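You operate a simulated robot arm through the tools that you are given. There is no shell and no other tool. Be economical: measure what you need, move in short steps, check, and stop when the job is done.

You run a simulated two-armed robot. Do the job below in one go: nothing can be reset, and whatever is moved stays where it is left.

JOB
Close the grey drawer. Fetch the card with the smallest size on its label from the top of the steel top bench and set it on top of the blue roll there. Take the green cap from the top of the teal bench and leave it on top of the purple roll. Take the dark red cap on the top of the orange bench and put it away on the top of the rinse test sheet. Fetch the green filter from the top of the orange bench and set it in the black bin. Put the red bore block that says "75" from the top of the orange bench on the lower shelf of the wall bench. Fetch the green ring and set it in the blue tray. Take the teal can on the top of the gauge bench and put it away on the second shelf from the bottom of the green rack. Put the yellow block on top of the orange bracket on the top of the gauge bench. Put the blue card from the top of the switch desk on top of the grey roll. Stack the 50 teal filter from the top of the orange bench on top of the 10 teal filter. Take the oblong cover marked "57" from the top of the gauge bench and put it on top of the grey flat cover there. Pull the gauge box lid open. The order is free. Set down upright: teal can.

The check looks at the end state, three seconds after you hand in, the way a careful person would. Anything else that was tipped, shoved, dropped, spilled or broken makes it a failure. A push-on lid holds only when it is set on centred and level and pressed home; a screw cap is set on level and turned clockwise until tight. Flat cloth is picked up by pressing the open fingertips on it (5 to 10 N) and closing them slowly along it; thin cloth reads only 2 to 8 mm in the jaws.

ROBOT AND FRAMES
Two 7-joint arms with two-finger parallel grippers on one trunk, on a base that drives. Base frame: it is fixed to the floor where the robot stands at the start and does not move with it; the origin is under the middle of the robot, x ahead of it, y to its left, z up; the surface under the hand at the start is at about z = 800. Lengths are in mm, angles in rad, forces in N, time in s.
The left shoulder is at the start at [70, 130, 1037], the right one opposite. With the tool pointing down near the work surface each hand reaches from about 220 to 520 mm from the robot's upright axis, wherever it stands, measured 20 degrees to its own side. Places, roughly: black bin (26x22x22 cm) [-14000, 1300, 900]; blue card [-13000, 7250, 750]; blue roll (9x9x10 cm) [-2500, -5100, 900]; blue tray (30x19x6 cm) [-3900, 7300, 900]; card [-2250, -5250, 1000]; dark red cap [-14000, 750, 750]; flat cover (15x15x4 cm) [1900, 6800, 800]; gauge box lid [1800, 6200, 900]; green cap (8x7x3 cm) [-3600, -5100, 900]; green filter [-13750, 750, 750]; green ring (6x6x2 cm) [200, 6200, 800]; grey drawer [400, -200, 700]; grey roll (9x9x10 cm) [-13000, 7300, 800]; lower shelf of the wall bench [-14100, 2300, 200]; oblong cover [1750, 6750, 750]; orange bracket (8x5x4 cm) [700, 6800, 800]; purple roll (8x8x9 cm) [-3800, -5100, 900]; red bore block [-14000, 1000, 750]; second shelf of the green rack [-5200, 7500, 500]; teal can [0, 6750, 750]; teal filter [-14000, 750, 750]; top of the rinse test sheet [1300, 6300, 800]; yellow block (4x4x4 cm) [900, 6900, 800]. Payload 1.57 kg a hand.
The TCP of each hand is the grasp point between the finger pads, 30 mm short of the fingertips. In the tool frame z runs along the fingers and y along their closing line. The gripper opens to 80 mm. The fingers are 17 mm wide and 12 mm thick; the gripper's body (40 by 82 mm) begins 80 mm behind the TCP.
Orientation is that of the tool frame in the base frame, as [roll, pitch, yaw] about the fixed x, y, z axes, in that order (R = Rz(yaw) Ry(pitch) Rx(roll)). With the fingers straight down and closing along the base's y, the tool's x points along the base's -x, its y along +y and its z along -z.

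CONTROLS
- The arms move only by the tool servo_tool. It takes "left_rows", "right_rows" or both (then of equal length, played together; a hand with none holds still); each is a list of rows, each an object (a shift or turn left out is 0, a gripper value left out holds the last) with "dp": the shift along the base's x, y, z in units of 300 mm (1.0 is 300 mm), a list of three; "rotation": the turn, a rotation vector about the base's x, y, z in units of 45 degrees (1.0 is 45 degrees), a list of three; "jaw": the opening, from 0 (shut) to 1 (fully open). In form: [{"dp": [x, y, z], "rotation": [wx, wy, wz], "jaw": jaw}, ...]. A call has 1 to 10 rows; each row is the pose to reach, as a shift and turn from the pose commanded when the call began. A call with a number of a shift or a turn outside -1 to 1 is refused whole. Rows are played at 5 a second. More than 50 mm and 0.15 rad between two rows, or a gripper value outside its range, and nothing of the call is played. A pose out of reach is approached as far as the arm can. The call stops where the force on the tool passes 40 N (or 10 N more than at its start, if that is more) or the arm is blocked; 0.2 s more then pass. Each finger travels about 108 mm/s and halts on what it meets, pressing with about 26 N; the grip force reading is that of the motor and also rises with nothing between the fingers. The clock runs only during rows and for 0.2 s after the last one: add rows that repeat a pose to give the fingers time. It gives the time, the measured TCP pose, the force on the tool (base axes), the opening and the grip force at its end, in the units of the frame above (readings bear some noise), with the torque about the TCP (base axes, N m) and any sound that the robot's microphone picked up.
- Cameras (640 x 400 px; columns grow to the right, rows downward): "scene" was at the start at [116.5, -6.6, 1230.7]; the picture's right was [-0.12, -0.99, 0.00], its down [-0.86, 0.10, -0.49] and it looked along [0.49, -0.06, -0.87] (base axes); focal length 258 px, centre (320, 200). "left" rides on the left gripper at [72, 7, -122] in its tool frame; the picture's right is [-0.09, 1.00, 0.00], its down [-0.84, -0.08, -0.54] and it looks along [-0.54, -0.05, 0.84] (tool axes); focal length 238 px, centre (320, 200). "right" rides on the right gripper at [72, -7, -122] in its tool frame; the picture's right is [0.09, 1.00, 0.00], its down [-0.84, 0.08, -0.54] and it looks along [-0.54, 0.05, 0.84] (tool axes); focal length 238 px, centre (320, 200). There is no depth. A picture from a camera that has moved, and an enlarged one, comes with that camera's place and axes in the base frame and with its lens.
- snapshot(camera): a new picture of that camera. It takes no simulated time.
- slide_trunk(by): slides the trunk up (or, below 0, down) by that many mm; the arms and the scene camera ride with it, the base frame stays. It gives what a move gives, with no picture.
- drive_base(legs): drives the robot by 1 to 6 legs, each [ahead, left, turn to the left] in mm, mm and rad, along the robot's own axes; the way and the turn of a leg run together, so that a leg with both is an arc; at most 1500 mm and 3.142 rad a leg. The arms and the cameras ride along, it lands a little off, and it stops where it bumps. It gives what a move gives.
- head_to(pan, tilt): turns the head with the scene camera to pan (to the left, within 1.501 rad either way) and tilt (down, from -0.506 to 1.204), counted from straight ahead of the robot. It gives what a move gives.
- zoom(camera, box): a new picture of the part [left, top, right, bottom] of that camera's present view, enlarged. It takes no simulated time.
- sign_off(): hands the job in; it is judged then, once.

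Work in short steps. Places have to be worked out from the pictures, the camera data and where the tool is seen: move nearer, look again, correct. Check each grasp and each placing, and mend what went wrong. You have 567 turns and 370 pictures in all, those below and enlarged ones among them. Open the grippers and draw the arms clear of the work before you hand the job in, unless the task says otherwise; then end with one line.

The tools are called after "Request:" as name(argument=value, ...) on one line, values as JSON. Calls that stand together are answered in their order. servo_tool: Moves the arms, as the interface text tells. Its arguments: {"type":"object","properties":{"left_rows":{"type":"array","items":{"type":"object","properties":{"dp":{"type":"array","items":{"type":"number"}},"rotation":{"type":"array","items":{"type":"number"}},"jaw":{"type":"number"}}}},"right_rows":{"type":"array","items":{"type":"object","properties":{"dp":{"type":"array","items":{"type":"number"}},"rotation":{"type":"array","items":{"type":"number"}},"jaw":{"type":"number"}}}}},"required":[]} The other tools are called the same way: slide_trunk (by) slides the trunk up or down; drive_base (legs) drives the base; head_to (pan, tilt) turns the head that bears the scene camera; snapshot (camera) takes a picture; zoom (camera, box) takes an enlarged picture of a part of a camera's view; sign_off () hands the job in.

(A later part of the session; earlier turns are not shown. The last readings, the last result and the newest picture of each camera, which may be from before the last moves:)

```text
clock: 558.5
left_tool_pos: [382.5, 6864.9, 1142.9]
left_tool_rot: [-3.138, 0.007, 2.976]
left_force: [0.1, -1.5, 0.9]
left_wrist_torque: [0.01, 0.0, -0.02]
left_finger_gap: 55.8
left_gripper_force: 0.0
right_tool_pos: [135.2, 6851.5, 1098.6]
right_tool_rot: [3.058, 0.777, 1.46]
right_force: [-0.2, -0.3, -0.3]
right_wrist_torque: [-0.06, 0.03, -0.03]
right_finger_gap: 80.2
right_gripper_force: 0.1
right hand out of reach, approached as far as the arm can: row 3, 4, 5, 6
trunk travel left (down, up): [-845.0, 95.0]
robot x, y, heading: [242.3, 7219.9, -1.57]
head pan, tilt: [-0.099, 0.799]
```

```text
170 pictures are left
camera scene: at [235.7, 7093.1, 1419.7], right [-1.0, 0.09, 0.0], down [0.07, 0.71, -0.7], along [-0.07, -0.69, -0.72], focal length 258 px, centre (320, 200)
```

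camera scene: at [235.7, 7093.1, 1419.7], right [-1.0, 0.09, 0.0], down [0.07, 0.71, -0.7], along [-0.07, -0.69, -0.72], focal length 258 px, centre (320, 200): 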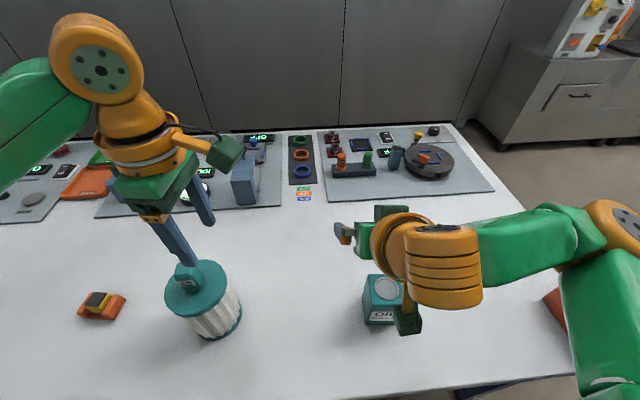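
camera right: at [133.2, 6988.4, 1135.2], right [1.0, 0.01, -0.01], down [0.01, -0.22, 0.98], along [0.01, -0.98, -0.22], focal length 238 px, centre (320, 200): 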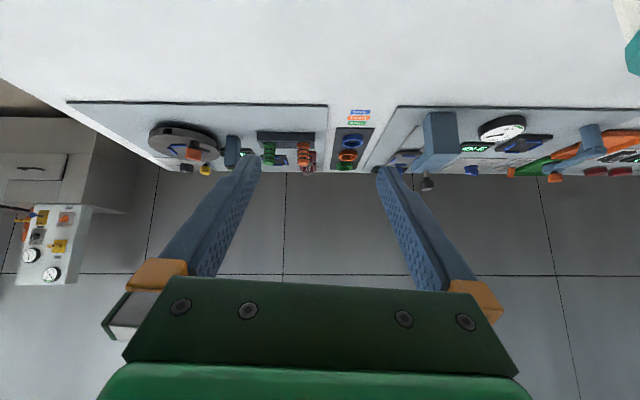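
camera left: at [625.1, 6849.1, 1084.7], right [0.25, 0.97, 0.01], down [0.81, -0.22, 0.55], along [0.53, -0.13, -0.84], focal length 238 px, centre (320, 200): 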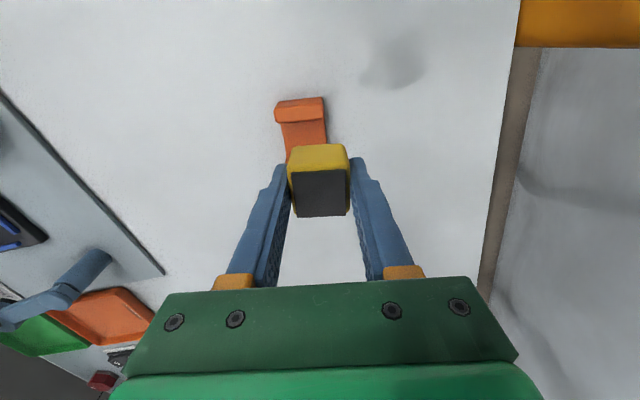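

The tilt works but the arm needs more distance. Back the base 80 mm, then move to the pre-grasp point behind and above the can.

Request:
drive_base(legs=[[-80, 0, 0]])

Request:
servo_tool(right_rows=[{"dp": [-0.08, 0.03, -0.1]}, {"dp": [-0.16, 0.06, -0.22]}, {"dp": [-0.18, 0.087, -0.34]}, {"dp": [-0.18, 0.087, -0.42]}])

Request:
snapshot(camera="right")

Request:
snapshot(camera="scene")

```text
clock: 559.5
left_tool_pos: [380.9, 6939.8, 1143.6]
left_tool_rot: [3.141, 0.007, 2.976]
left_force: [-0.4, -0.1, -0.4]
left_wrist_torque: [0.04, -0.01, 0.03]
left_finger_gap: 56.1
left_gripper_force: 0.0
right_tool_pos: [133.7, 6925.7, 1097.1]
right_tool_rot: [3.059, 0.772, 1.457]
right_force: [0.1, -0.2, 0.7]
right_wrist_torque: [0.0, 0.02, 0.01]
right_finger_gap: 79.9
right_gripper_force: 0.1
trunk travel left (down, up): [-845.0, 95.0]
robot x, y, heading: [244.7, 7306.8, -1.566]
head pan, tilt: [-0.099, 0.799]
```

```text
clock: 560.5
left_tool_pos: [380.3, 6945.6, 1145.3]
left_tool_rot: [-3.138, 0.008, 2.975]
left_force: [0.4, 0.8, -0.2]
left_wrist_torque: [-0.03, -0.02, 0.02]
left_finger_gap: 56.0
left_gripper_force: 0.0
right_tool_pos: [82.7, 6932.9, 976.6]
right_tool_rot: [3.058, 0.779, 1.458]
right_force: [1.0, -0.8, -0.4]
right_wrist_torque: [0.0, 0.0, 0.01]
right_finger_gap: 80.1
right_gripper_force: 0.0
right hand out of reach, approached as far as the arm can: row 1, 2, 3, 4
trunk travel left (down, up): [-845.0, 95.0]
robot x, y, heading: [245.4, 7303.9, -1.565]
head pan, tilt: [-0.099, 0.799]
```

```text
169 pictures are left
camera right: at [80.7, 7069.5, 1013.5], right [1.0, 0.01, 0.0], down [0.01, -0.21, 0.98], along [0.01, -0.98, -0.21], focal length 238 px, centre (320, 200)
```

right: 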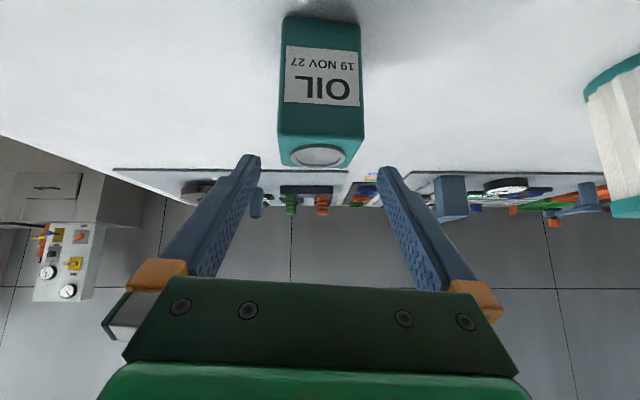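

```text
168 pictures are left
camera scene: at [234.6, 7174.1, 1419.9], right [-1.0, 0.09, 0.0], down [0.07, 0.71, -0.7], along [-0.07, -0.69, -0.72], focal length 258 px, centre (320, 200)
```

scene: 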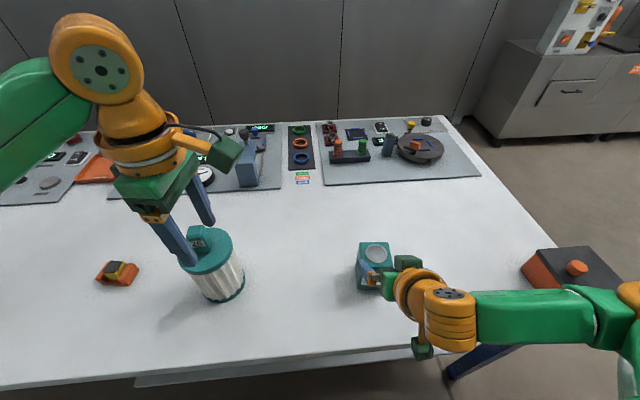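

The can is centred between the fingers. Move in along the tilt to [82, 6872, 882] and close.

Request:
servo_tool(right_rows=[{"dp": [0, -0.02, -0.1]}, {"dp": [0, -0.1, -0.18]}, {"dp": [0, -0.16, -0.25]}, {"dp": [0, -0.203, -0.315]}])

Request:
snapshot(camera="right")

Request:
snapshot(camera="scene")

```text
clock: 561.2
left_tool_pos: [387.7, 6952.9, 1146.6]
left_tool_rot: [-3.13, 0.002, 2.977]
left_force: [-0.5, -0.6, -0.9]
left_wrist_torque: [0.07, 0.03, 0.01]
left_finger_gap: 56.0
left_gripper_force: 0.0
right_tool_pos: [115.2, 6876.8, 960.8]
right_tool_rot: [2.972, 0.842, 1.415]
right_force: [5.1, 10.2, 31.2]
right_wrist_torque: [-0.17, 1.14, -0.33]
right_finger_gap: 74.3
right_gripper_force: 0.1
right hand out of reach, approached as far as the arm can: row 1, 2, 3
trunk travel left (down, up): [-845.0, 95.0]
robot x, y, heading: [243.6, 7305.8, -1.567]
head pan, tilt: [-0.099, 0.799]
stopped in row 3 (right hand): the force on the tool passed its limit at 105 N (the readings are from after the stop); the commanded pose is now the measured one
```

```text
167 pictures are left
camera right: at [108.4, 7016.5, 987.4], right [1.0, 0.03, 0.04], down [-0.04, -0.14, 0.99], along [0.04, -0.99, -0.14], focal length 238 px, centre (320, 200)
```

right: 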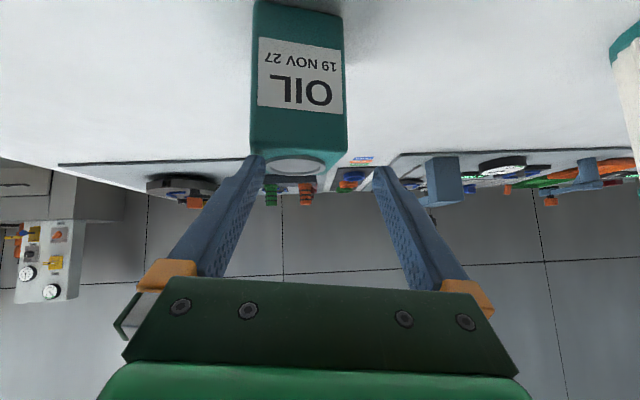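

```text
166 pictures are left
camera scene: at [243.0, 7182.8, 1420.8], right [-1.0, 0.09, 0.01], down [0.06, 0.71, -0.7], along [-0.07, -0.7, -0.71], focal length 258 px, centre (320, 200)
```

scene: 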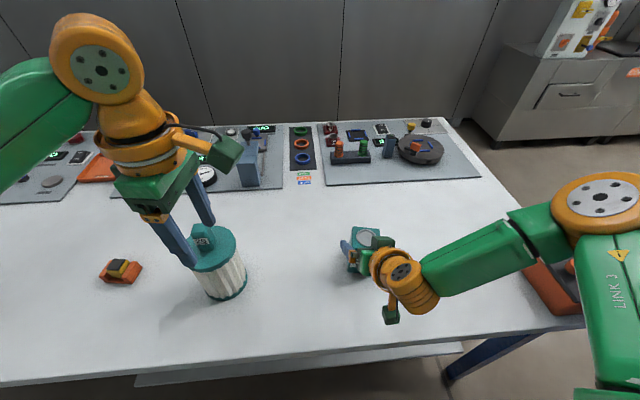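

A finger came down on the can top when the arm ran out of a reachable posture. Lift straight up now and check the can.

Request:
servo_tool(right_rows=[{"dp": [0, 0, 0.1]}, {"dp": [0, 0.03, 0.2]}, {"dp": [0, 0.06, 0.3]}])

Request:
snapshot(camera="scene")

```text
clock: 562.0
left_tool_pos: [380.3, 6946.6, 1144.2]
left_tool_rot: [-3.136, 0.006, 2.976]
left_force: [0.2, -0.5, -0.1]
left_wrist_torque: [0.0, 0.02, 0.0]
left_finger_gap: 55.8
left_gripper_force: 0.0
right_tool_pos: [106.9, 6891.8, 1043.7]
right_tool_rot: [2.967, 0.826, 1.406]
right_force: [0.1, 0.4, -0.4]
right_wrist_torque: [-0.01, -0.01, -0.01]
right_finger_gap: 80.0
right_gripper_force: 0.0
trunk travel left (down, up): [-845.0, 95.0]
robot x, y, heading: [243.4, 7300.0, -1.563]
head pan, tilt: [-0.099, 0.799]
```

```text
165 pictures are left
camera scene: at [234.0, 7174.6, 1419.8], right [-1.0, 0.09, 0.0], down [0.07, 0.71, -0.7], along [-0.06, -0.69, -0.72], focal length 258 px, centre (320, 200)
```

scene: 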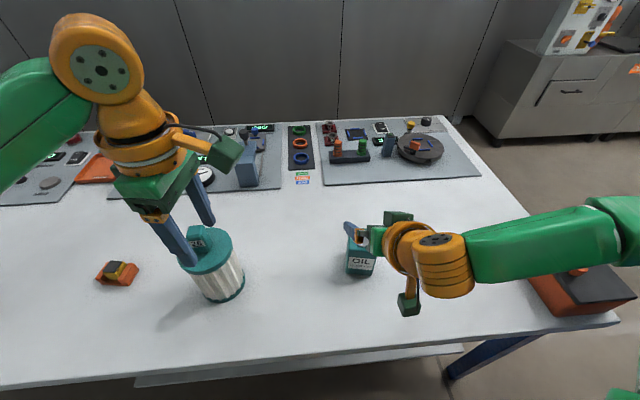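

The can is still upright. Give the arm more room: shift the base left 150, back 40, trunk up 60.

Request:
drive_base(legs=[[-40, 0, 0], [0, 150, 0]])

Request:
slide_trunk(by=60)

Request:
servo_tool(right_rows=[{"dp": [-0.1, 0.0, 0], "rotation": [0, 0, 0]}, {"dp": [-0.22, 0, 0], "rotation": [0.05, 0, 0.05]}, {"dp": [-0.34, 0, 0], "rotation": [0.09, 0, 0.1]}, {"dp": [-0.46, 0, -0.03], "rotation": [0.09, 0, 0.1]}, {"dp": [-0.55, 0, -0.1], "rotation": [0.09, 0, 0.1]}])

Request:
snapshot(camera="right")

Request:
snapshot(camera="scene")

```text
clock: 563.9
left_tool_pos: [525.5, 6987.9, 1144.4]
left_tool_rot: [-3.138, 0.01, 2.976]
left_force: [-0.2, -0.6, 0.6]
left_wrist_torque: [0.0, -0.07, -0.06]
left_finger_gap: 56.0
left_gripper_force: 0.1
right_tool_pos: [253.7, 6931.8, 1043.5]
right_tool_rot: [2.964, 0.826, 1.404]
right_force: [0.2, -0.1, 0.2]
right_wrist_torque: [0.01, -0.03, 0.02]
right_finger_gap: 79.7
right_gripper_force: 0.2
trunk travel left (down, up): [-845.0, 95.0]
robot x, y, heading: [386.3, 7346.5, -1.566]
head pan, tilt: [-0.099, 0.799]
```

```text
clock: 564.9
left_tool_pos: [528.1, 6986.9, 1205.1]
left_tool_rot: [-3.138, 0.007, 2.974]
left_force: [-0.5, -0.2, -0.1]
left_wrist_torque: [0.03, 0.02, 0.02]
left_finger_gap: 55.8
left_gripper_force: 0.1
right_tool_pos: [255.3, 6932.0, 1104.0]
right_tool_rot: [2.968, 0.826, 1.408]
right_force: [0.3, 0.7, -0.1]
right_wrist_torque: [0.01, -0.05, -0.01]
right_finger_gap: 79.7
right_gripper_force: 0.0
trunk travel left (down, up): [-905.0, 35.0]
robot x, y, heading: [389.9, 7343.7, -1.567]
head pan, tilt: [-0.099, 0.799]
```

```text
clock: 566.1
left_tool_pos: [526.8, 6988.1, 1205.0]
left_tool_rot: [-3.137, 0.009, 2.978]
left_force: [0.0, 0.0, 0.1]
left_wrist_torque: [-0.01, -0.01, 0.03]
left_finger_gap: 56.0
left_gripper_force: 0.1
right_tool_pos: [88.5, 6931.1, 1072.6]
right_tool_rot: [2.978, 0.756, 1.495]
right_force: [-0.1, 0.2, 0.2]
right_wrist_torque: [0.0, 0.0, 0.0]
right_finger_gap: 80.3
right_gripper_force: 0.1
trunk travel left (down, up): [-905.0, 35.0]
robot x, y, heading: [389.5, 7347.4, -1.563]
head pan, tilt: [-0.099, 0.799]
```

```text
164 pictures are left
camera right: at [72.4, 7067.0, 1112.0], right [0.99, 0.1, 0.05], down [-0.03, -0.23, 0.97], along [0.11, -0.97, -0.23], focal length 238 px, centre (320, 200)
```

right: 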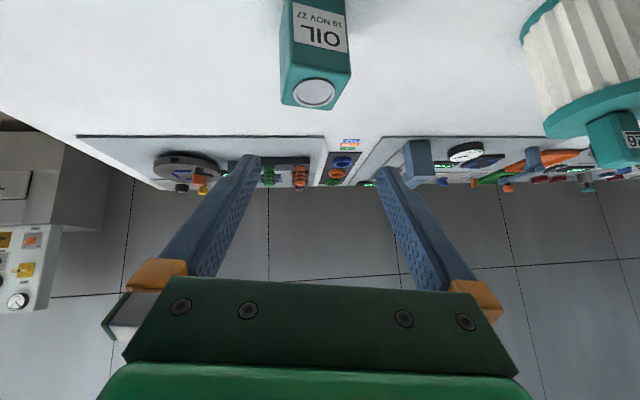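

```text
163 pictures are left
camera scene: at [380.7, 7215.0, 1479.8], right [-1.0, 0.09, 0.0], down [0.07, 0.71, -0.7], along [-0.06, -0.69, -0.72], focal length 258 px, centre (320, 200)
```

scene: 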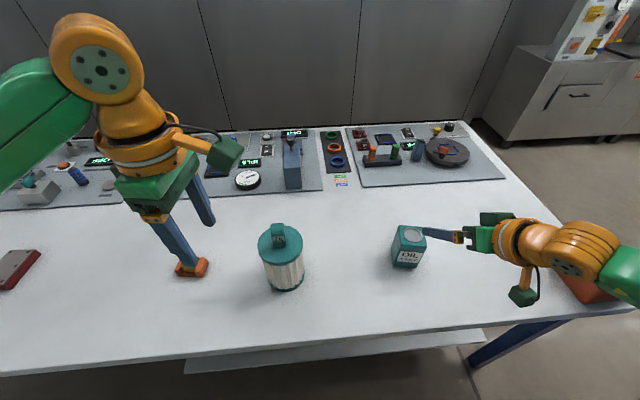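

Reachable posture now. The can has shifted a little; measure it again.

Request:
zoom(camera="scene", box=[375, 210, 445, 280])

```text
5.71 times, centred on (410, 245) of scene
camera zoom: at [380.7, 7215.0, 1479.8], right [-1.0, 0.09, 0.0], down [0.07, 0.71, -0.7], along [-0.06, -0.69, -0.72], focal length 1476 px, centre (-194, -57)
```

zoom: 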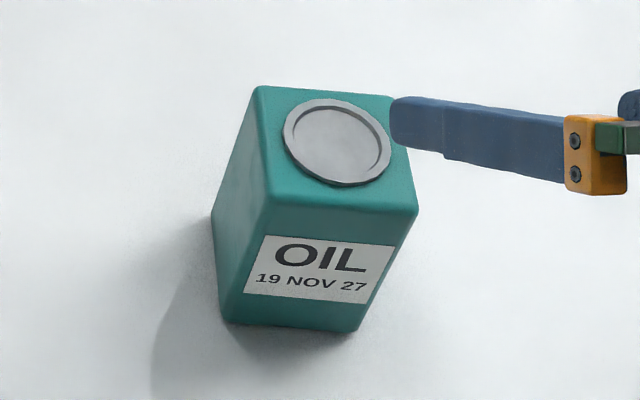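

Can now: centre ≈[98, 6828], yaw ≈-12.7°. Correct the tool orientation and move to the pre-grasp.

Request:
servo_tool(right_rows=[{"dp": [0.03, -0.01, 0], "rotation": [0, 0.05, -0.11]}, {"dp": [0.06, -0.02, 0], "rotation": [0, 0.1, -0.22]}, {"dp": [0.1, -0.03, -0.05], "rotation": [0, 0.151, -0.327]}, {"dp": [0.1, -0.045, -0.18], "rotation": [0, 0.151, -0.327]}, {"dp": [0.1, -0.06, -0.3], "rotation": [0, 0.151, -0.327]}, {"dp": [0.1, -0.06, -0.3], "rotation": [0, 0.151, -0.327]}])

Request:
snapshot(camera="right")

Request:
zoom(camera="scene", box=[345, 190, 475, 290])

```text
clock: 567.5
left_tool_pos: [527.8, 6987.8, 1204.1]
left_tool_rot: [-3.139, 0.007, 2.975]
left_force: [-0.7, 0.4, 0.0]
left_wrist_torque: [-0.01, -0.02, -0.02]
left_finger_gap: 56.1
left_gripper_force: 0.1
right_tool_pos: [119.9, 6913.1, 983.0]
right_tool_rot: [-3.141, 0.772, 1.35]
right_force: [1.0, 0.0, 0.0]
right_wrist_torque: [-0.02, 0.01, -0.01]
right_finger_gap: 79.8
right_gripper_force: 0.0
trunk travel left (down, up): [-905.0, 35.0]
robot x, y, heading: [389.0, 7345.6, -1.566]
head pan, tilt: [-0.099, 0.799]
```

```text
161 pictures are left
camera right: at [142.7, 7047.7, 1021.1], right [0.99, -0.15, -0.06], down [0.03, -0.23, 0.97], along [-0.16, -0.96, -0.22], focal length 238 px, centre (320, 200)
```

right: 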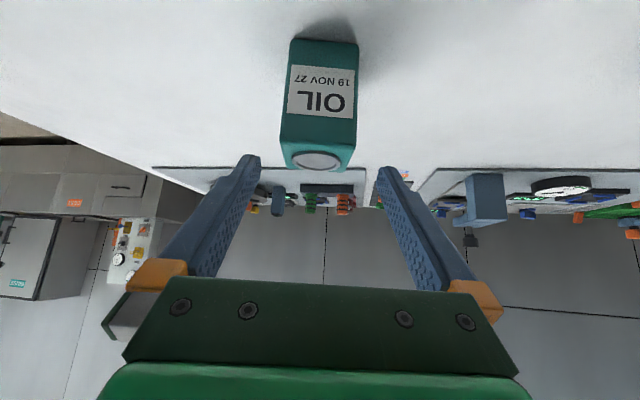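

```text
4.00 times, centred on (410, 240) of scene
camera zoom: at [382.4, 7214.9, 1479.8], right [-1.0, 0.09, 0.0], down [0.07, 0.71, -0.7], along [-0.07, -0.69, -0.72], focal length 1033 px, centre (-40, 40)
```

zoom: 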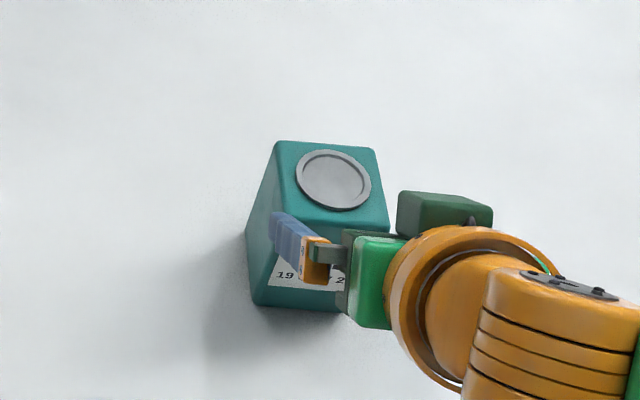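

Aligned. Move in straight to [98, 6828, 885].

Request:
servo_tool(right_rows=[{"dp": [-0.018, -0.07, -0.082]}, {"dp": [-0.036, -0.141, -0.163]}, {"dp": [-0.054, -0.212, -0.245]}, {"dp": [-0.0725, -0.283, -0.327]}])

Request:
snapshot(camera="right")

```text
clock: 568.5
left_tool_pos: [528.8, 6986.2, 1204.1]
left_tool_rot: [-3.139, 0.006, 2.977]
left_force: [-0.5, 0.0, 0.1]
left_wrist_torque: [0.01, 0.01, 0.01]
left_finger_gap: 55.9
left_gripper_force: 0.1
right_tool_pos: [98.8, 6827.2, 885.3]
right_tool_rot: [-3.141, 0.771, 1.35]
right_force: [0.4, -0.3, 0.4]
right_wrist_torque: [-0.02, -0.03, 0.0]
right_finger_gap: 79.9
right_gripper_force: 0.0
trunk travel left (down, up): [-905.0, 35.0]
robot x, y, heading: [387.4, 7341.8, -1.566]
head pan, tilt: [-0.099, 0.799]
```

```text
159 pictures are left
camera right: at [121.0, 6962.2, 923.1], right [0.99, -0.15, -0.06], down [0.03, -0.23, 0.97], along [-0.16, -0.96, -0.23], focal length 238 px, centre (320, 200)
```

right: 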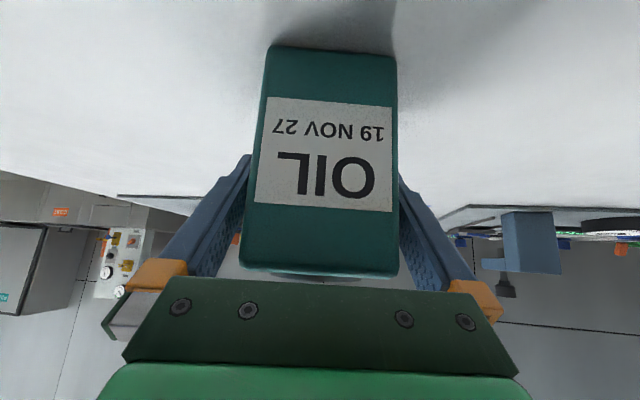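

Straddling the can. Close and lift a little.

Request:
servo_tool(right_rows=[{"dp": [0, 0, 0], "jaw": 0.8}, {"dp": [0, 0, 0], "jaw": 0.6}, {"dp": [0, 0, 0], "jaw": 0.6}, {"dp": [0, 0, 0], "jaw": 0.6}, {"dp": [0, 0, 0.08], "jaw": 0.6}])

Request:
snapshot(camera="right")

```text
clock: 569.7
left_tool_pos: [527.1, 6986.4, 1204.1]
left_tool_rot: [-3.136, 0.009, 2.975]
left_force: [0.0, 0.7, -1.0]
left_wrist_torque: [-0.02, -0.05, -0.01]
left_finger_gap: 56.2
left_gripper_force: 0.0
right_tool_pos: [98.1, 6828.6, 909.1]
right_tool_rot: [3.139, 0.773, 1.349]
right_force: [-0.6, 0.6, -3.2]
right_wrist_torque: [-0.03, 0.03, -0.01]
right_finger_gap: 68.1
right_gripper_force: 26.5
trunk travel left (down, up): [-905.0, 35.0]
robot x, y, heading: [387.1, 7343.5, -1.569]
head pan, tilt: [-0.099, 0.799]
```

```text
158 pictures are left
camera right: at [119.6, 6963.1, 947.4], right [0.99, -0.15, -0.06], down [0.03, -0.23, 0.97], along [-0.16, -0.96, -0.23], focal length 238 px, centre (320, 200)
```

right: 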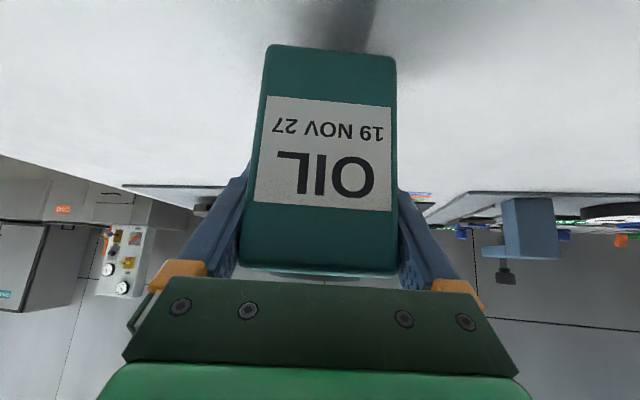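

Held (68 mm). Lift high enough to clear the jar handle while travelling.

Request:
servo_tool(right_rows=[{"dp": [0, 0, 0.15]}, {"dp": [0, 0, 0.3]}, {"dp": [0, 0, 0.45]}, {"dp": [0, 0, 0.6]}])

Request:
slide_trunk(by=35)

Request:
snapshot(camera="scene")

```text
clock: 570.7
left_tool_pos: [528.3, 6986.7, 1204.4]
left_tool_rot: [-3.139, 0.006, 2.977]
left_force: [0.6, 0.3, -0.4]
left_wrist_torque: [-0.01, 0.01, -0.01]
left_finger_gap: 56.0
left_gripper_force: 0.1
right_tool_pos: [98.3, 6827.9, 1090.4]
right_tool_rot: [3.139, 0.772, 1.352]
right_force: [-0.9, -0.1, -3.7]
right_wrist_torque: [-0.03, -0.01, -0.02]
right_finger_gap: 67.7
right_gripper_force: 25.8
trunk travel left (down, up): [-905.0, 35.0]
robot x, y, heading: [388.5, 7344.3, -1.566]
head pan, tilt: [-0.099, 0.799]
```

```text
clock: 571.5
left_tool_pos: [527.7, 6987.1, 1239.9]
left_tool_rot: [-3.138, 0.008, 2.975]
left_force: [0.0, 0.5, 0.0]
left_wrist_torque: [-0.01, -0.01, -0.01]
left_finger_gap: 55.9
left_gripper_force: 0.1
right_tool_pos: [96.6, 6828.0, 1124.2]
right_tool_rot: [3.142, 0.77, 1.348]
right_force: [-0.2, -0.2, -3.1]
right_wrist_torque: [0.0, 0.02, 0.01]
right_finger_gap: 68.0
right_gripper_force: 25.4
trunk travel left (down, up): [-940.0, 0.0]
robot x, y, heading: [385.4, 7349.4, -1.571]
head pan, tilt: [-0.099, 0.799]
```

```text
157 pictures are left
camera scene: at [381.4, 7213.7, 1514.6], right [-1.0, 0.09, 0.0], down [0.07, 0.71, -0.7], along [-0.06, -0.69, -0.72], focal length 258 px, centre (320, 200)
```

scene: 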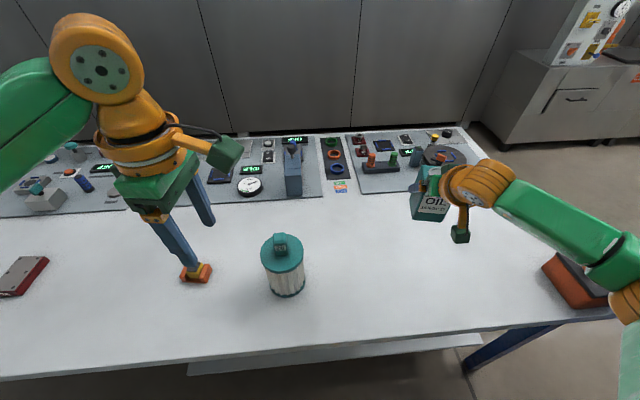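

The jar's handle is tall (~1045). Extend the can 50 mm further forward so it passes clear of the handle, then drive out to the right end.

Request:
servo_tool(right_rows=[{"dp": [0, -0.1, 0]}, {"dp": [0, -0.18, 0]}, {"dp": [0, -0.18, 0]}])

Request:
drive_base(legs=[[30, 0, 0.005], [0, 500, 0]])

Request:
snapshot(camera="scene")

```text
clock: 572.3
left_tool_pos: [527.5, 6985.4, 1238.9]
left_tool_rot: [-3.139, 0.008, 2.975]
left_force: [0.3, -1.1, 0.1]
left_wrist_torque: [0.0, -0.04, 0.03]
left_finger_gap: 56.3
left_gripper_force: 0.1
right_tool_pos: [95.2, 6773.0, 1124.6]
right_tool_rot: [3.14, 0.77, 1.35]
right_force: [0.6, 0.6, -5.0]
right_wrist_torque: [0.0, -0.02, 0.02]
right_finger_gap: 67.8
right_gripper_force: 26.1
trunk travel left (down, up): [-940.0, 0.0]
robot x, y, heading: [387.9, 7344.8, -1.566]
head pan, tilt: [-0.099, 0.799]
```

```text
clock: 575.7
left_tool_pos: [1029.2, 6959.9, 1239.7]
left_tool_rot: [3.141, 0.01, 2.976]
left_force: [0.3, -1.0, 0.2]
left_wrist_torque: [-0.01, 0.02, 0.01]
left_finger_gap: 55.9
left_gripper_force: 0.1
right_tool_pos: [597.4, 6747.5, 1124.4]
right_tool_rot: [3.137, 0.77, 1.349]
right_force: [0.1, 0.4, -3.5]
right_wrist_torque: [-0.01, 0.0, 0.04]
right_finger_gap: 67.7
right_gripper_force: 26.1
trunk travel left (down, up): [-940.0, 0.0]
robot x, y, heading: [887.6, 7319.4, -1.566]
head pan, tilt: [-0.099, 0.799]
```

```text
156 pictures are left
camera scene: at [881.8, 7187.7, 1514.5], right [-1.0, 0.09, 0.0], down [0.07, 0.71, -0.7], along [-0.06, -0.69, -0.72], focal length 258 px, centre (320, 200)
```

scene: 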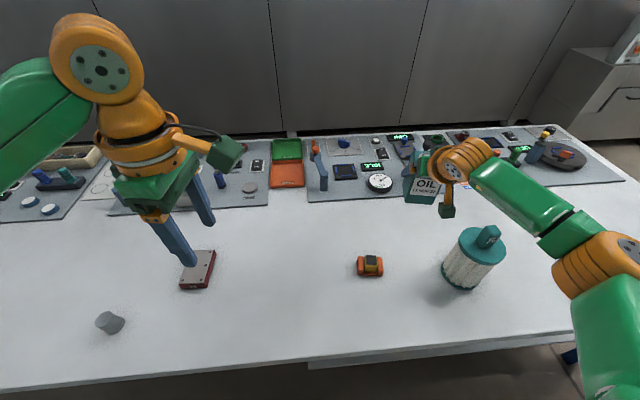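

Past the jar. Continue out, around the right end, turn to face +y on the aisle side and strafe to the ring.

Request:
drive_base(legs=[[0, 1500, 0], [0, 520, 0], [1500, 0, 0], [120, 0, 0], [0, 0, 3.13], [-200, 0, 0]])

Request:
drive_base(legs=[[0, 1500, 0], [0, 1040, 0]])

Request:
head_to(pan=0.15, tilt=0.7)

Request:
snapshot(camera="scene")

```text
clock: 602.2
left_tool_pos: [2796.0, 5875.1, 1239.3]
left_tool_rot: [3.139, 0.008, -0.144]
left_force: [0.6, 0.5, 0.2]
left_wrist_torque: [-0.05, 0.02, 0.0]
left_finger_gap: 56.0
left_gripper_force: 0.0
right_tool_pos: [3222.9, 6097.0, 1122.3]
right_tool_rot: [-3.141, 0.768, -1.769]
right_force: [-0.1, 0.4, -3.5]
right_wrist_torque: [0.01, -0.05, 0.0]
right_finger_gap: 68.1
right_gripper_force: 25.9
trunk travel left (down, up): [-940.0, 0.0]
robot x, y, heading: [2943.9, 5515.7, 1.596]
head pan, tilt: [-0.099, 0.799]
```

```text
clock: 614.6
left_tool_pos: [246.7, 5791.0, 1239.5]
left_tool_rot: [-3.14, 0.009, -0.133]
left_force: [-0.4, 0.2, -0.9]
left_wrist_torque: [0.01, 0.01, 0.04]
left_finger_gap: 56.4
left_gripper_force: 0.1
right_tool_pos: [670.7, 6016.2, 1123.5]
right_tool_rot: [3.139, 0.77, -1.762]
right_force: [-0.4, 0.2, -4.6]
right_wrist_torque: [0.0, -0.01, -0.05]
right_finger_gap: 67.9
right_gripper_force: 25.9
trunk travel left (down, up): [-940.0, 0.0]
robot x, y, heading: [393.7, 5436.5, 1.612]
head pan, tilt: [-0.099, 0.799]
```

```text
clock: 615.4
left_tool_pos: [246.5, 5790.5, 1238.6]
left_tool_rot: [-3.141, 0.009, -0.134]
left_force: [-0.7, 1.0, 0.0]
left_wrist_torque: [0.03, -0.01, 0.01]
left_finger_gap: 56.4
left_gripper_force: 0.0
right_tool_pos: [669.6, 6015.9, 1123.5]
right_tool_rot: [-3.141, 0.772, -1.76]
right_force: [0.7, -0.4, -4.4]
right_wrist_torque: [0.03, 0.01, -0.02]
right_finger_gap: 68.0
right_gripper_force: 26.4
trunk travel left (down, up): [-940.0, 0.0]
robot x, y, heading: [395.3, 5440.0, 1.611]
head pan, tilt: [0.15, 0.7]
```

```text
155 pictures are left
camera scene: at [379.7, 5573.1, 1522.7], right [0.98, 0.19, 0.0], down [0.12, -0.63, -0.76], along [-0.14, 0.75, -0.65], focal length 258 px, centre (320, 200)
```

scene: 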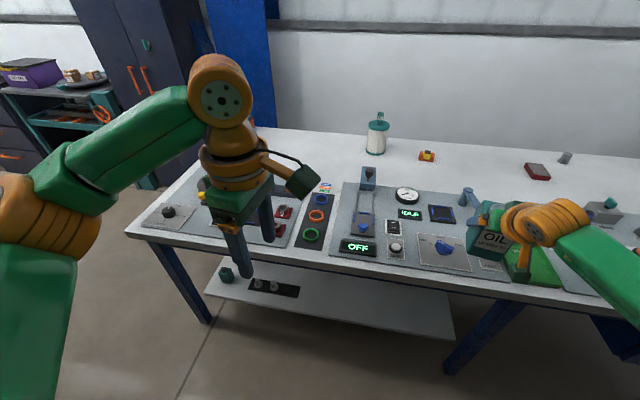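

Ring is visible. Lower the trunk 60 and drive up to the bench so the left hand reaches the green ring (~[234, 6187]).

Request:
drive_base(legs=[[0, 60, -0.04], [380, 0, 0], [40, 0, 0]])

Request:
slide_trunk(by=-60)

Request:
snapshot(camera="left")

Request:
snapshot(camera="scene")

```text
clock: 618.9
left_tool_pos: [202.3, 6206.5, 1242.0]
left_tool_rot: [-3.135, 0.009, -0.177]
left_force: [0.5, -0.5, -0.5]
left_wrist_torque: [0.06, 0.03, -0.02]
left_finger_gap: 56.4
left_gripper_force: 0.0
right_tool_pos: [637.7, 6415.4, 1128.1]
right_tool_rot: [3.138, 0.779, -1.805]
right_force: [-0.4, -0.9, -3.3]
right_wrist_torque: [0.04, 0.02, 0.03]
right_finger_gap: 67.8
right_gripper_force: 25.9
trunk travel left (down, up): [-940.0, 0.0]
robot x, y, heading: [339.2, 5854.9, 1.567]
head pan, tilt: [0.15, 0.7]
```

```text
clock: 619.9
left_tool_pos: [202.8, 6215.3, 1179.4]
left_tool_rot: [-3.141, 0.008, -0.177]
left_force: [0.3, 0.8, -0.1]
left_wrist_torque: [-0.02, 0.02, 0.01]
left_finger_gap: 55.9
left_gripper_force: 0.0
right_tool_pos: [636.3, 6422.7, 1063.1]
right_tool_rot: [-3.14, 0.769, -1.804]
right_force: [0.0, -0.4, -4.0]
right_wrist_torque: [0.03, 0.03, -0.01]
right_finger_gap: 68.1
right_gripper_force: 26.3
trunk travel left (down, up): [-880.0, 60.0]
robot x, y, heading: [341.0, 5853.6, 1.564]
head pan, tilt: [0.15, 0.7]
```

```text
154 pictures are left
camera left: at [273.2, 6196.9, 1300.4], right [-0.27, -0.96, 0.0], down [-0.81, 0.22, 0.55], along [-0.53, 0.15, -0.84], focal length 238 px, centre (320, 200)
```

left: 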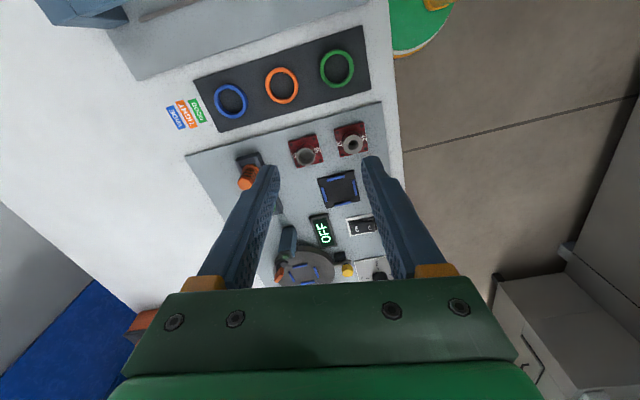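

```text
153 pictures are left
camera scene: at [327.4, 5993.4, 1462.5], right [0.99, 0.14, 0.0], down [0.09, -0.64, -0.76], along [-0.11, 0.76, -0.65], focal length 258 px, centre (320, 200)
```

scene: 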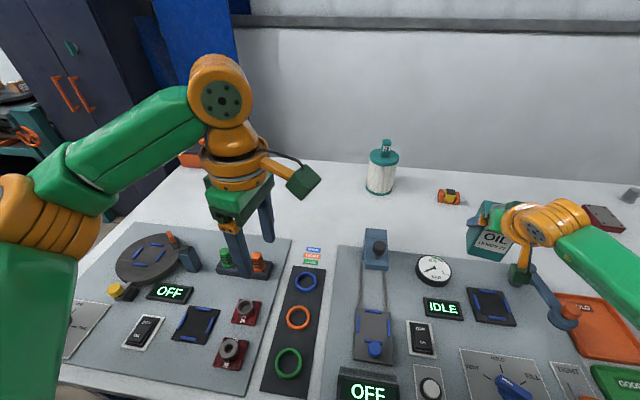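

Green ring ≈[231, 6182]; neighbours lie along y, so grip along x. Rotate the left wrist back ~-80° while moving above it.

Request:
servo_tool(left_rows=[{"dp": [0.02, -0.02, 0], "rotation": [0, 0, -0.18], "jaw": 1}, {"dp": [0.04, -0.04, -0.05], "rotation": [0, 0, -0.36]}, {"dp": [0.06, -0.07, -0.1], "rotation": [0, 0, -0.54]}, {"dp": [0.09, -0.11, -0.15], "rotation": [0, 0, -0.72]}, {"dp": [0.094, -0.11, -0.2], "rotation": [0, 0, -0.89]}])

Request:
servo_tool(left_rows=[{"dp": [0, 0, -0.1], "rotation": [0, 0, -0.18]}, {"dp": [0, 0, -0.2], "rotation": [0, 0, -0.36]}, {"dp": [0, 0, -0.3], "rotation": [0, 0, -0.54]}, {"dp": [0, 0, -0.4], "rotation": [0, 0, -0.72]}, {"dp": [0, 0, -0.46], "rotation": [0, 0, -0.89]}])

Request:
snapshot(camera="left")

```text
clock: 621.1
left_tool_pos: [231.1, 6181.7, 1119.1]
left_tool_rot: [-3.138, 0.006, -0.877]
left_force: [0.9, 0.1, -0.9]
left_wrist_torque: [-0.02, 0.02, -0.05]
left_finger_gap: 80.2
left_gripper_force: 0.0
right_tool_pos: [635.3, 6422.9, 1064.6]
right_tool_rot: [-3.141, 0.77, -1.802]
right_force: [0.5, -0.5, -3.6]
right_wrist_torque: [0.02, 0.02, -0.01]
right_finger_gap: 67.8
right_gripper_force: 25.8
trunk travel left (down, up): [-880.0, 60.0]
robot x, y, heading: [333.1, 5857.6, 1.564]
head pan, tilt: [0.15, 0.7]
```

```text
clock: 622.3
left_tool_pos: [230.7, 6180.6, 979.2]
left_tool_rot: [-3.138, 0.007, -1.578]
left_force: [0.4, 0.1, -0.2]
left_wrist_torque: [0.03, -0.01, -0.02]
left_finger_gap: 79.9
left_gripper_force: 0.2
right_tool_pos: [636.9, 6422.7, 1064.4]
right_tool_rot: [3.141, 0.772, -1.803]
right_force: [-1.4, 0.1, -4.2]
right_wrist_torque: [-0.01, 0.04, 0.0]
right_finger_gap: 67.8
right_gripper_force: 25.7
trunk travel left (down, up): [-880.0, 60.0]
robot x, y, heading: [339.0, 5852.1, 1.562]
head pan, tilt: [0.15, 0.7]
```

```text
152 pictures are left
camera left: at [223.0, 6109.2, 1101.8], right [-1.0, 0.1, 0.0], down [0.08, 0.83, 0.55], along [0.06, 0.54, -0.84], focal length 238 px, centre (320, 200)
```

left: 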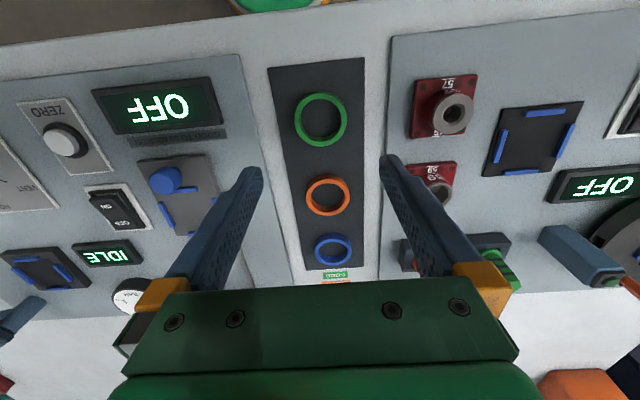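

Request:
servo_tool(left_rows=[{"dp": [0, -0.012, -0.15]}, {"dp": [0, -0.012, -0.3]}, {"dp": [0, -0.012, -0.37]}, {"dp": [0, -0.012, -0.395]}, {"dp": [0, -0.012, -0.41]}])

Request:
snapshot(camera="left")

```text
clock: 623.5
left_tool_pos: [231.4, 6178.3, 857.5]
left_tool_rot: [-3.136, 0.008, -1.577]
left_force: [-0.4, -0.3, 0.5]
left_wrist_torque: [0.01, -0.01, 0.03]
left_finger_gap: 80.1
left_gripper_force: 0.2
right_tool_pos: [636.7, 6422.7, 1063.9]
right_tool_rot: [3.141, 0.772, -1.803]
right_force: [0.2, -0.2, -4.1]
right_wrist_torque: [0.01, -0.03, 0.02]
right_finger_gap: 68.2
right_gripper_force: 26.3
trunk travel left (down, up): [-880.0, 60.0]
robot x, y, heading: [340.2, 5857.4, 1.564]
head pan, tilt: [0.15, 0.7]
```

```text
151 pictures are left
camera left: at [223.5, 6106.0, 979.4], right [-1.0, 0.1, 0.0], down [0.08, 0.83, 0.55], along [0.06, 0.55, -0.84], focal length 238 px, centre (320, 200)
```

left: 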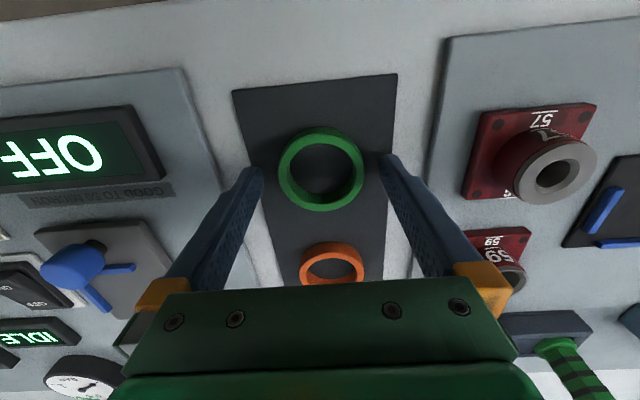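

Centred. Lower 4 mm more and close on the ring.

Request:
servo_tool(left_rows=[{"dp": [0, 0.004, -0.012]}, {"dp": [0, 0.004, -0.012], "jaw": 0.8}, {"dp": [0, 0.004, -0.012], "jaw": 0.5}, {"dp": [0, 0.004, -0.012], "jaw": 0.5}, {"dp": [0, 0.004, 0.08], "jaw": 0.5}])

Request:
snapshot(camera="left")

```text
clock: 624.7
left_tool_pos: [230.5, 6179.8, 882.4]
left_tool_rot: [-3.139, 0.005, -1.575]
left_force: [0.7, -0.8, 0.0]
left_wrist_torque: [0.03, 0.01, 0.0]
left_finger_gap: 56.4
left_gripper_force: 25.6
right_tool_pos: [636.6, 6422.7, 1064.2]
right_tool_rot: [-3.141, 0.772, -1.804]
right_force: [-0.6, 0.5, -4.4]
right_wrist_torque: [0.03, 0.02, -0.03]
right_finger_gap: 67.7
right_gripper_force: 25.7
trunk travel left (down, up): [-880.0, 60.0]
robot x, y, heading: [338.6, 5855.2, 1.565]
head pan, tilt: [0.15, 0.7]
```

```text
150 pictures are left
camera left: at [222.7, 6107.0, 1004.0], right [-1.0, 0.1, 0.0], down [0.08, 0.83, 0.55], along [0.05, 0.54, -0.84], focal length 238 px, centre (320, 200)
```

left: 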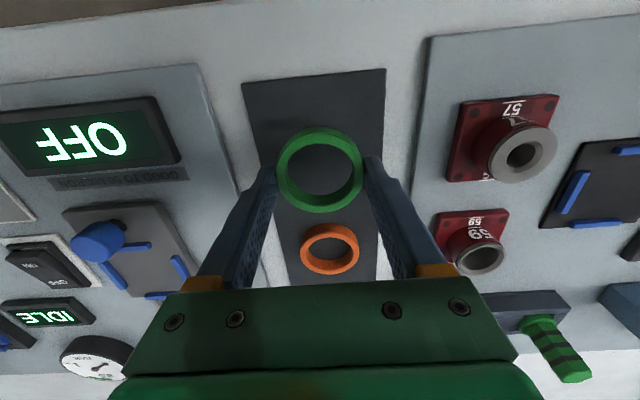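

Ring held (56 mm). Lift it, back off, and drive along the aisle toward the blue tray.

Request:
servo_tool(left_rows=[{"dp": [0, 0, 0.15]}, {"dp": [0, 0, 0.3]}, {"dp": [0, 0, 0.45]}, {"dp": [0, 0, 0.6]}, {"dp": [0, 0, 0.7]}])

Request:
drive_base(legs=[[-330, 0, 0], [0, 0, 1.57], [1500, 0, 0], [1500, 0, 0], [1100, 0, 0]])

Request:
head_to(pan=-1.3, tilt=0.35)

Request:
snapshot(camera="scene")

```text
clock: 625.9
left_tool_pos: [230.7, 6179.9, 1094.0]
left_tool_rot: [-3.141, 0.006, -1.575]
left_force: [-0.2, -0.4, 0.2]
left_wrist_torque: [0.0, 0.0, -0.01]
left_finger_gap: 56.5
left_gripper_force: 26.2
right_tool_pos: [636.1, 6422.1, 1064.4]
right_tool_rot: [-3.141, 0.771, -1.803]
right_force: [-0.1, 0.4, -3.9]
right_wrist_torque: [-0.01, 0.01, 0.02]
right_finger_gap: 68.1
right_gripper_force: 26.0
trunk travel left (down, up): [-880.0, 60.0]
robot x, y, heading: [340.3, 5855.8, 1.569]
head pan, tilt: [0.15, 0.7]
```

```text
clock: 640.7
left_tool_pos: [-1648.8, 5412.8, 1088.7]
left_tool_rot: [3.12, 0.001, 0.077]
left_force: [2.4, 0.7, 1.2]
left_wrist_torque: [-0.11, 0.27, 0.02]
left_finger_gap: 56.5
left_gripper_force: 25.9
right_tool_pos: [-1916.6, 5774.6, 1059.7]
right_tool_rot: [3.12, 0.778, -0.101]
right_force: [1.2, -0.5, -3.3]
right_wrist_torque: [0.02, 0.02, -0.01]
right_finger_gap: 67.5
right_gripper_force: 26.3
trunk travel left (down, up): [-880.0, 60.0]
robot x, y, heading: [-1328.2, 5531.7, -3.068]
head pan, tilt: [0.15, 0.7]
stopped in leg 4: the robot was blocked; the commanded pose is now the measured one
```

```text
clock: 642.3
left_tool_pos: [-1655.3, 5403.0, 1090.3]
left_tool_rot: [3.103, -0.006, 0.113]
left_force: [-0.1, 0.4, -0.8]
left_wrist_torque: [0.01, -0.01, 0.0]
left_finger_gap: 56.7
left_gripper_force: 26.5
right_tool_pos: [-1941.5, 5754.2, 1054.8]
right_tool_rot: [3.105, 0.778, -0.075]
right_force: [-0.2, -0.8, -3.4]
right_wrist_torque: [0.03, 0.0, -0.02]
right_finger_gap: 68.0
right_gripper_force: 26.4
trunk travel left (down, up): [-880.0, 60.0]
robot x, y, heading: [-1326.0, 5524.4, -3.02]
head pan, tilt: [-1.3, 0.351]
```

```text
149 pictures are left
camera scene: at [-1405.6, 5694.6, 1490.8], right [0.93, 0.38, -0.03], down [0.13, -0.38, -0.92], along [-0.36, 0.85, -0.4], focal length 258 px, centre (320, 200)
```

scene: 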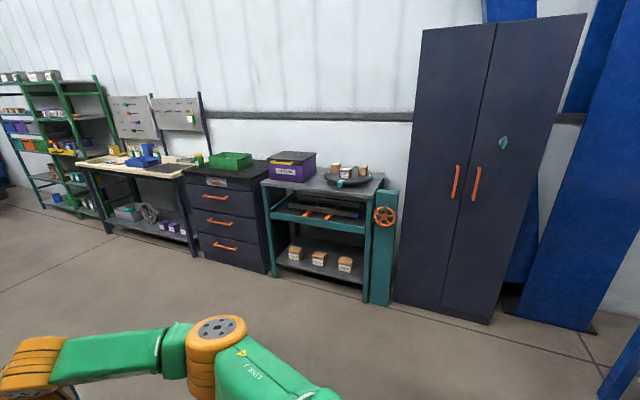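

The robot was blocked by something; look to the left and down.

Request:
head_to(pan=0.3, tilt=0.8)

Request:
snapshot(camera="scene")

Request:
head_to(pan=1.3, tilt=0.7)

Request:
snapshot(camera="scene")

```text
clock: 644.0
left_tool_pos: [-1654.4, 5404.7, 1091.3]
left_tool_rot: [3.106, -0.002, 0.095]
left_force: [0.3, -0.8, 0.1]
left_wrist_torque: [0.01, 0.02, -0.01]
left_finger_gap: 56.4
left_gripper_force: 26.1
right_tool_pos: [-1938.6, 5756.7, 1057.4]
right_tool_rot: [3.109, 0.779, -0.08]
right_force: [0.2, 1.0, -3.9]
right_wrist_torque: [0.02, 0.01, -0.02]
right_finger_gap: 68.1
right_gripper_force: 26.0
trunk travel left (down, up): [-880.0, 60.0]
robot x, y, heading: [-1332.1, 5525.9, -3.031]
head pan, tilt: [0.3, 0.799]
```

```text
148 pictures are left
camera scene: at [-1441.4, 5573.0, 1459.2], right [-0.4, 0.92, -0.05], down [0.65, 0.24, -0.72], along [-0.65, -0.32, -0.69], focal length 258 px, centre (320, 200)
```

scene: 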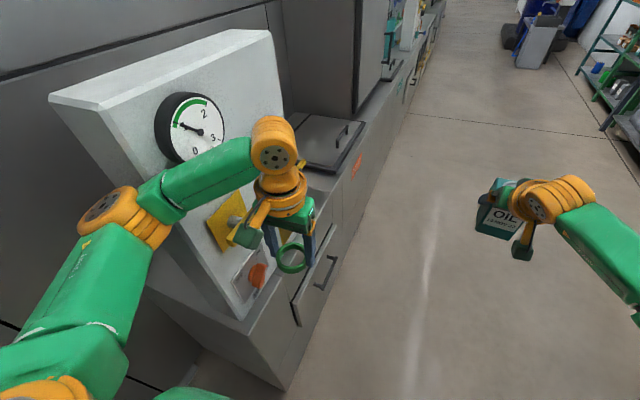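

```text
clock: 645.2
left_tool_pos: [-1654.5, 5404.1, 1091.4]
left_tool_rot: [3.106, -0.001, 0.095]
left_force: [0.8, 0.1, -0.6]
left_wrist_torque: [0.01, -0.01, 0.01]
left_finger_gap: 56.5
left_gripper_force: 26.0
right_tool_pos: [-1937.3, 5757.4, 1057.4]
right_tool_rot: [3.109, 0.782, -0.078]
right_force: [-0.8, 0.3, -3.7]
right_wrist_torque: [0.01, 0.02, 0.01]
right_finger_gap: 68.1
right_gripper_force: 26.3
trunk travel left (down, up): [-880.0, 60.0]
robot x, y, heading: [-1328.4, 5523.4, -3.037]
head pan, tilt: [1.3, 0.7]
```

```text
147 pictures are left
camera scene: at [-1380.9, 5521.7, 1470.0], right [-0.99, 0.16, 0.0], down [0.1, 0.59, -0.8], along [-0.13, -0.79, -0.6], focal length 258 px, centre (320, 200)
```

scene: 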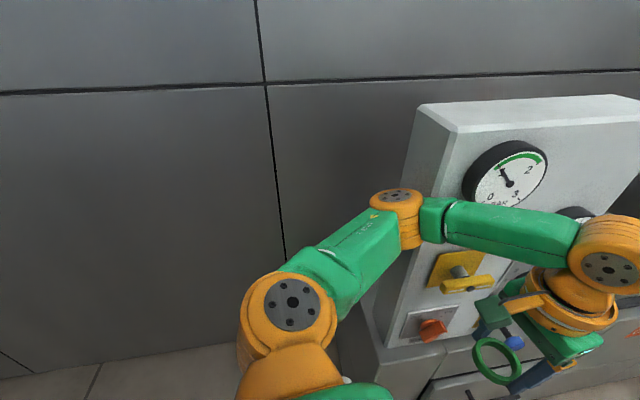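

The left elbow touched the end of an instrument panel. Back straight off, shift right into the aisle centre, and continue.

Request:
drive_base(legs=[[-200, 0, 0]])

Request:
snapshot(camera="scene")

```text
clock: 646.0
left_tool_pos: [-1660.0, 5381.1, 1083.6]
left_tool_rot: [-3.097, 0.018, 0.023]
left_force: [2.0, 5.0, 4.5]
left_wrist_torque: [-0.5, 0.18, -0.02]
left_finger_gap: 56.3
left_gripper_force: 26.3
right_tool_pos: [-1927.9, 5722.1, 1077.5]
right_tool_rot: [-3.065, 0.82, -0.065]
right_force: [1.1, 0.4, -2.4]
right_wrist_torque: [-0.05, 0.01, 0.08]
right_finger_gap: 67.7
right_gripper_force: 26.1
trunk travel left (down, up): [-880.0, 60.0]
robot x, y, heading: [-1333.4, 5524.6, -3.073]
head pan, tilt: [1.3, 0.7]
stopped in leg 1: the robot was blocked; the commanded pose is now the measured one
```

```text
146 pictures are left
camera scene: at [-1390.3, 5559.5, 1472.3], right [-0.98, 0.2, -0.01], down [0.12, 0.57, -0.82], along [-0.15, -0.8, -0.58], focal length 258 px, centre (320, 200)
```

scene: 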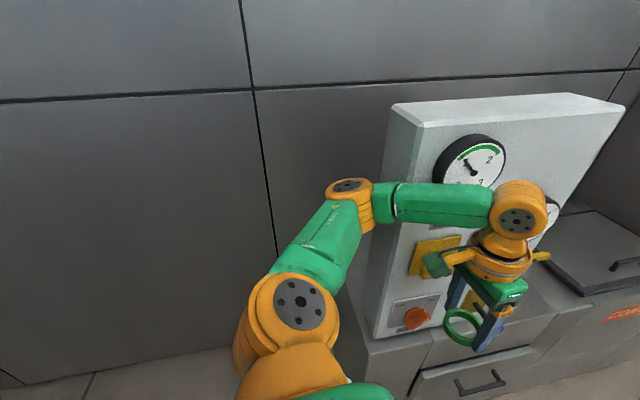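

Still caught; move sideways away from the panel (to +y) instead.

Request:
drive_base(legs=[[0, -150, 0]])

Request:
snapshot(camera="scene")

```text
clock: 646.6
left_tool_pos: [-1697.4, 5420.3, 1076.0]
left_tool_rot: [-2.977, 0.031, 0.171]
left_force: [0.1, 2.8, 1.1]
left_wrist_torque: [-0.26, 0.04, 0.02]
left_finger_gap: 56.2
left_gripper_force: 25.9
right_tool_pos: [-1926.2, 5860.6, 1087.0]
right_tool_rot: [-2.896, 0.87, -0.275]
right_force: [2.4, 4.2, -1.5]
right_wrist_torque: [-0.09, 0.05, 0.16]
right_finger_gap: 67.8
right_gripper_force: 26.1
trunk travel left (down, up): [-880.0, 60.0]
robot x, y, heading: [-1357.4, 5532.3, 3.13]
head pan, tilt: [1.3, 0.7]
stopped in leg 1: the robot was blocked; the commanded pose is now the measured one
```

```text
145 pictures are left
camera scene: at [-1414.9, 5692.5, 1473.8], right [-0.96, 0.27, -0.04], down [0.17, 0.48, -0.86], along [-0.22, -0.83, -0.51], focal length 258 px, centre (320, 200)
```

scene: 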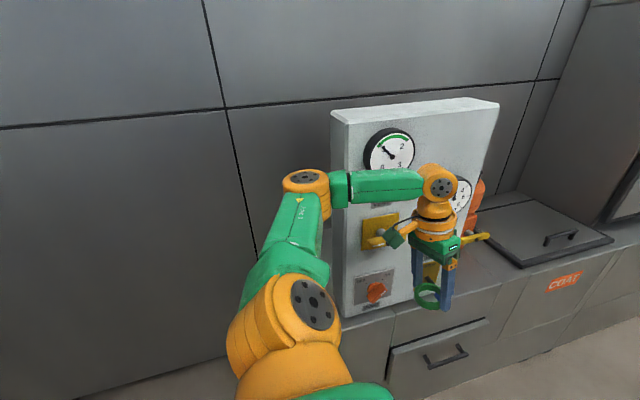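

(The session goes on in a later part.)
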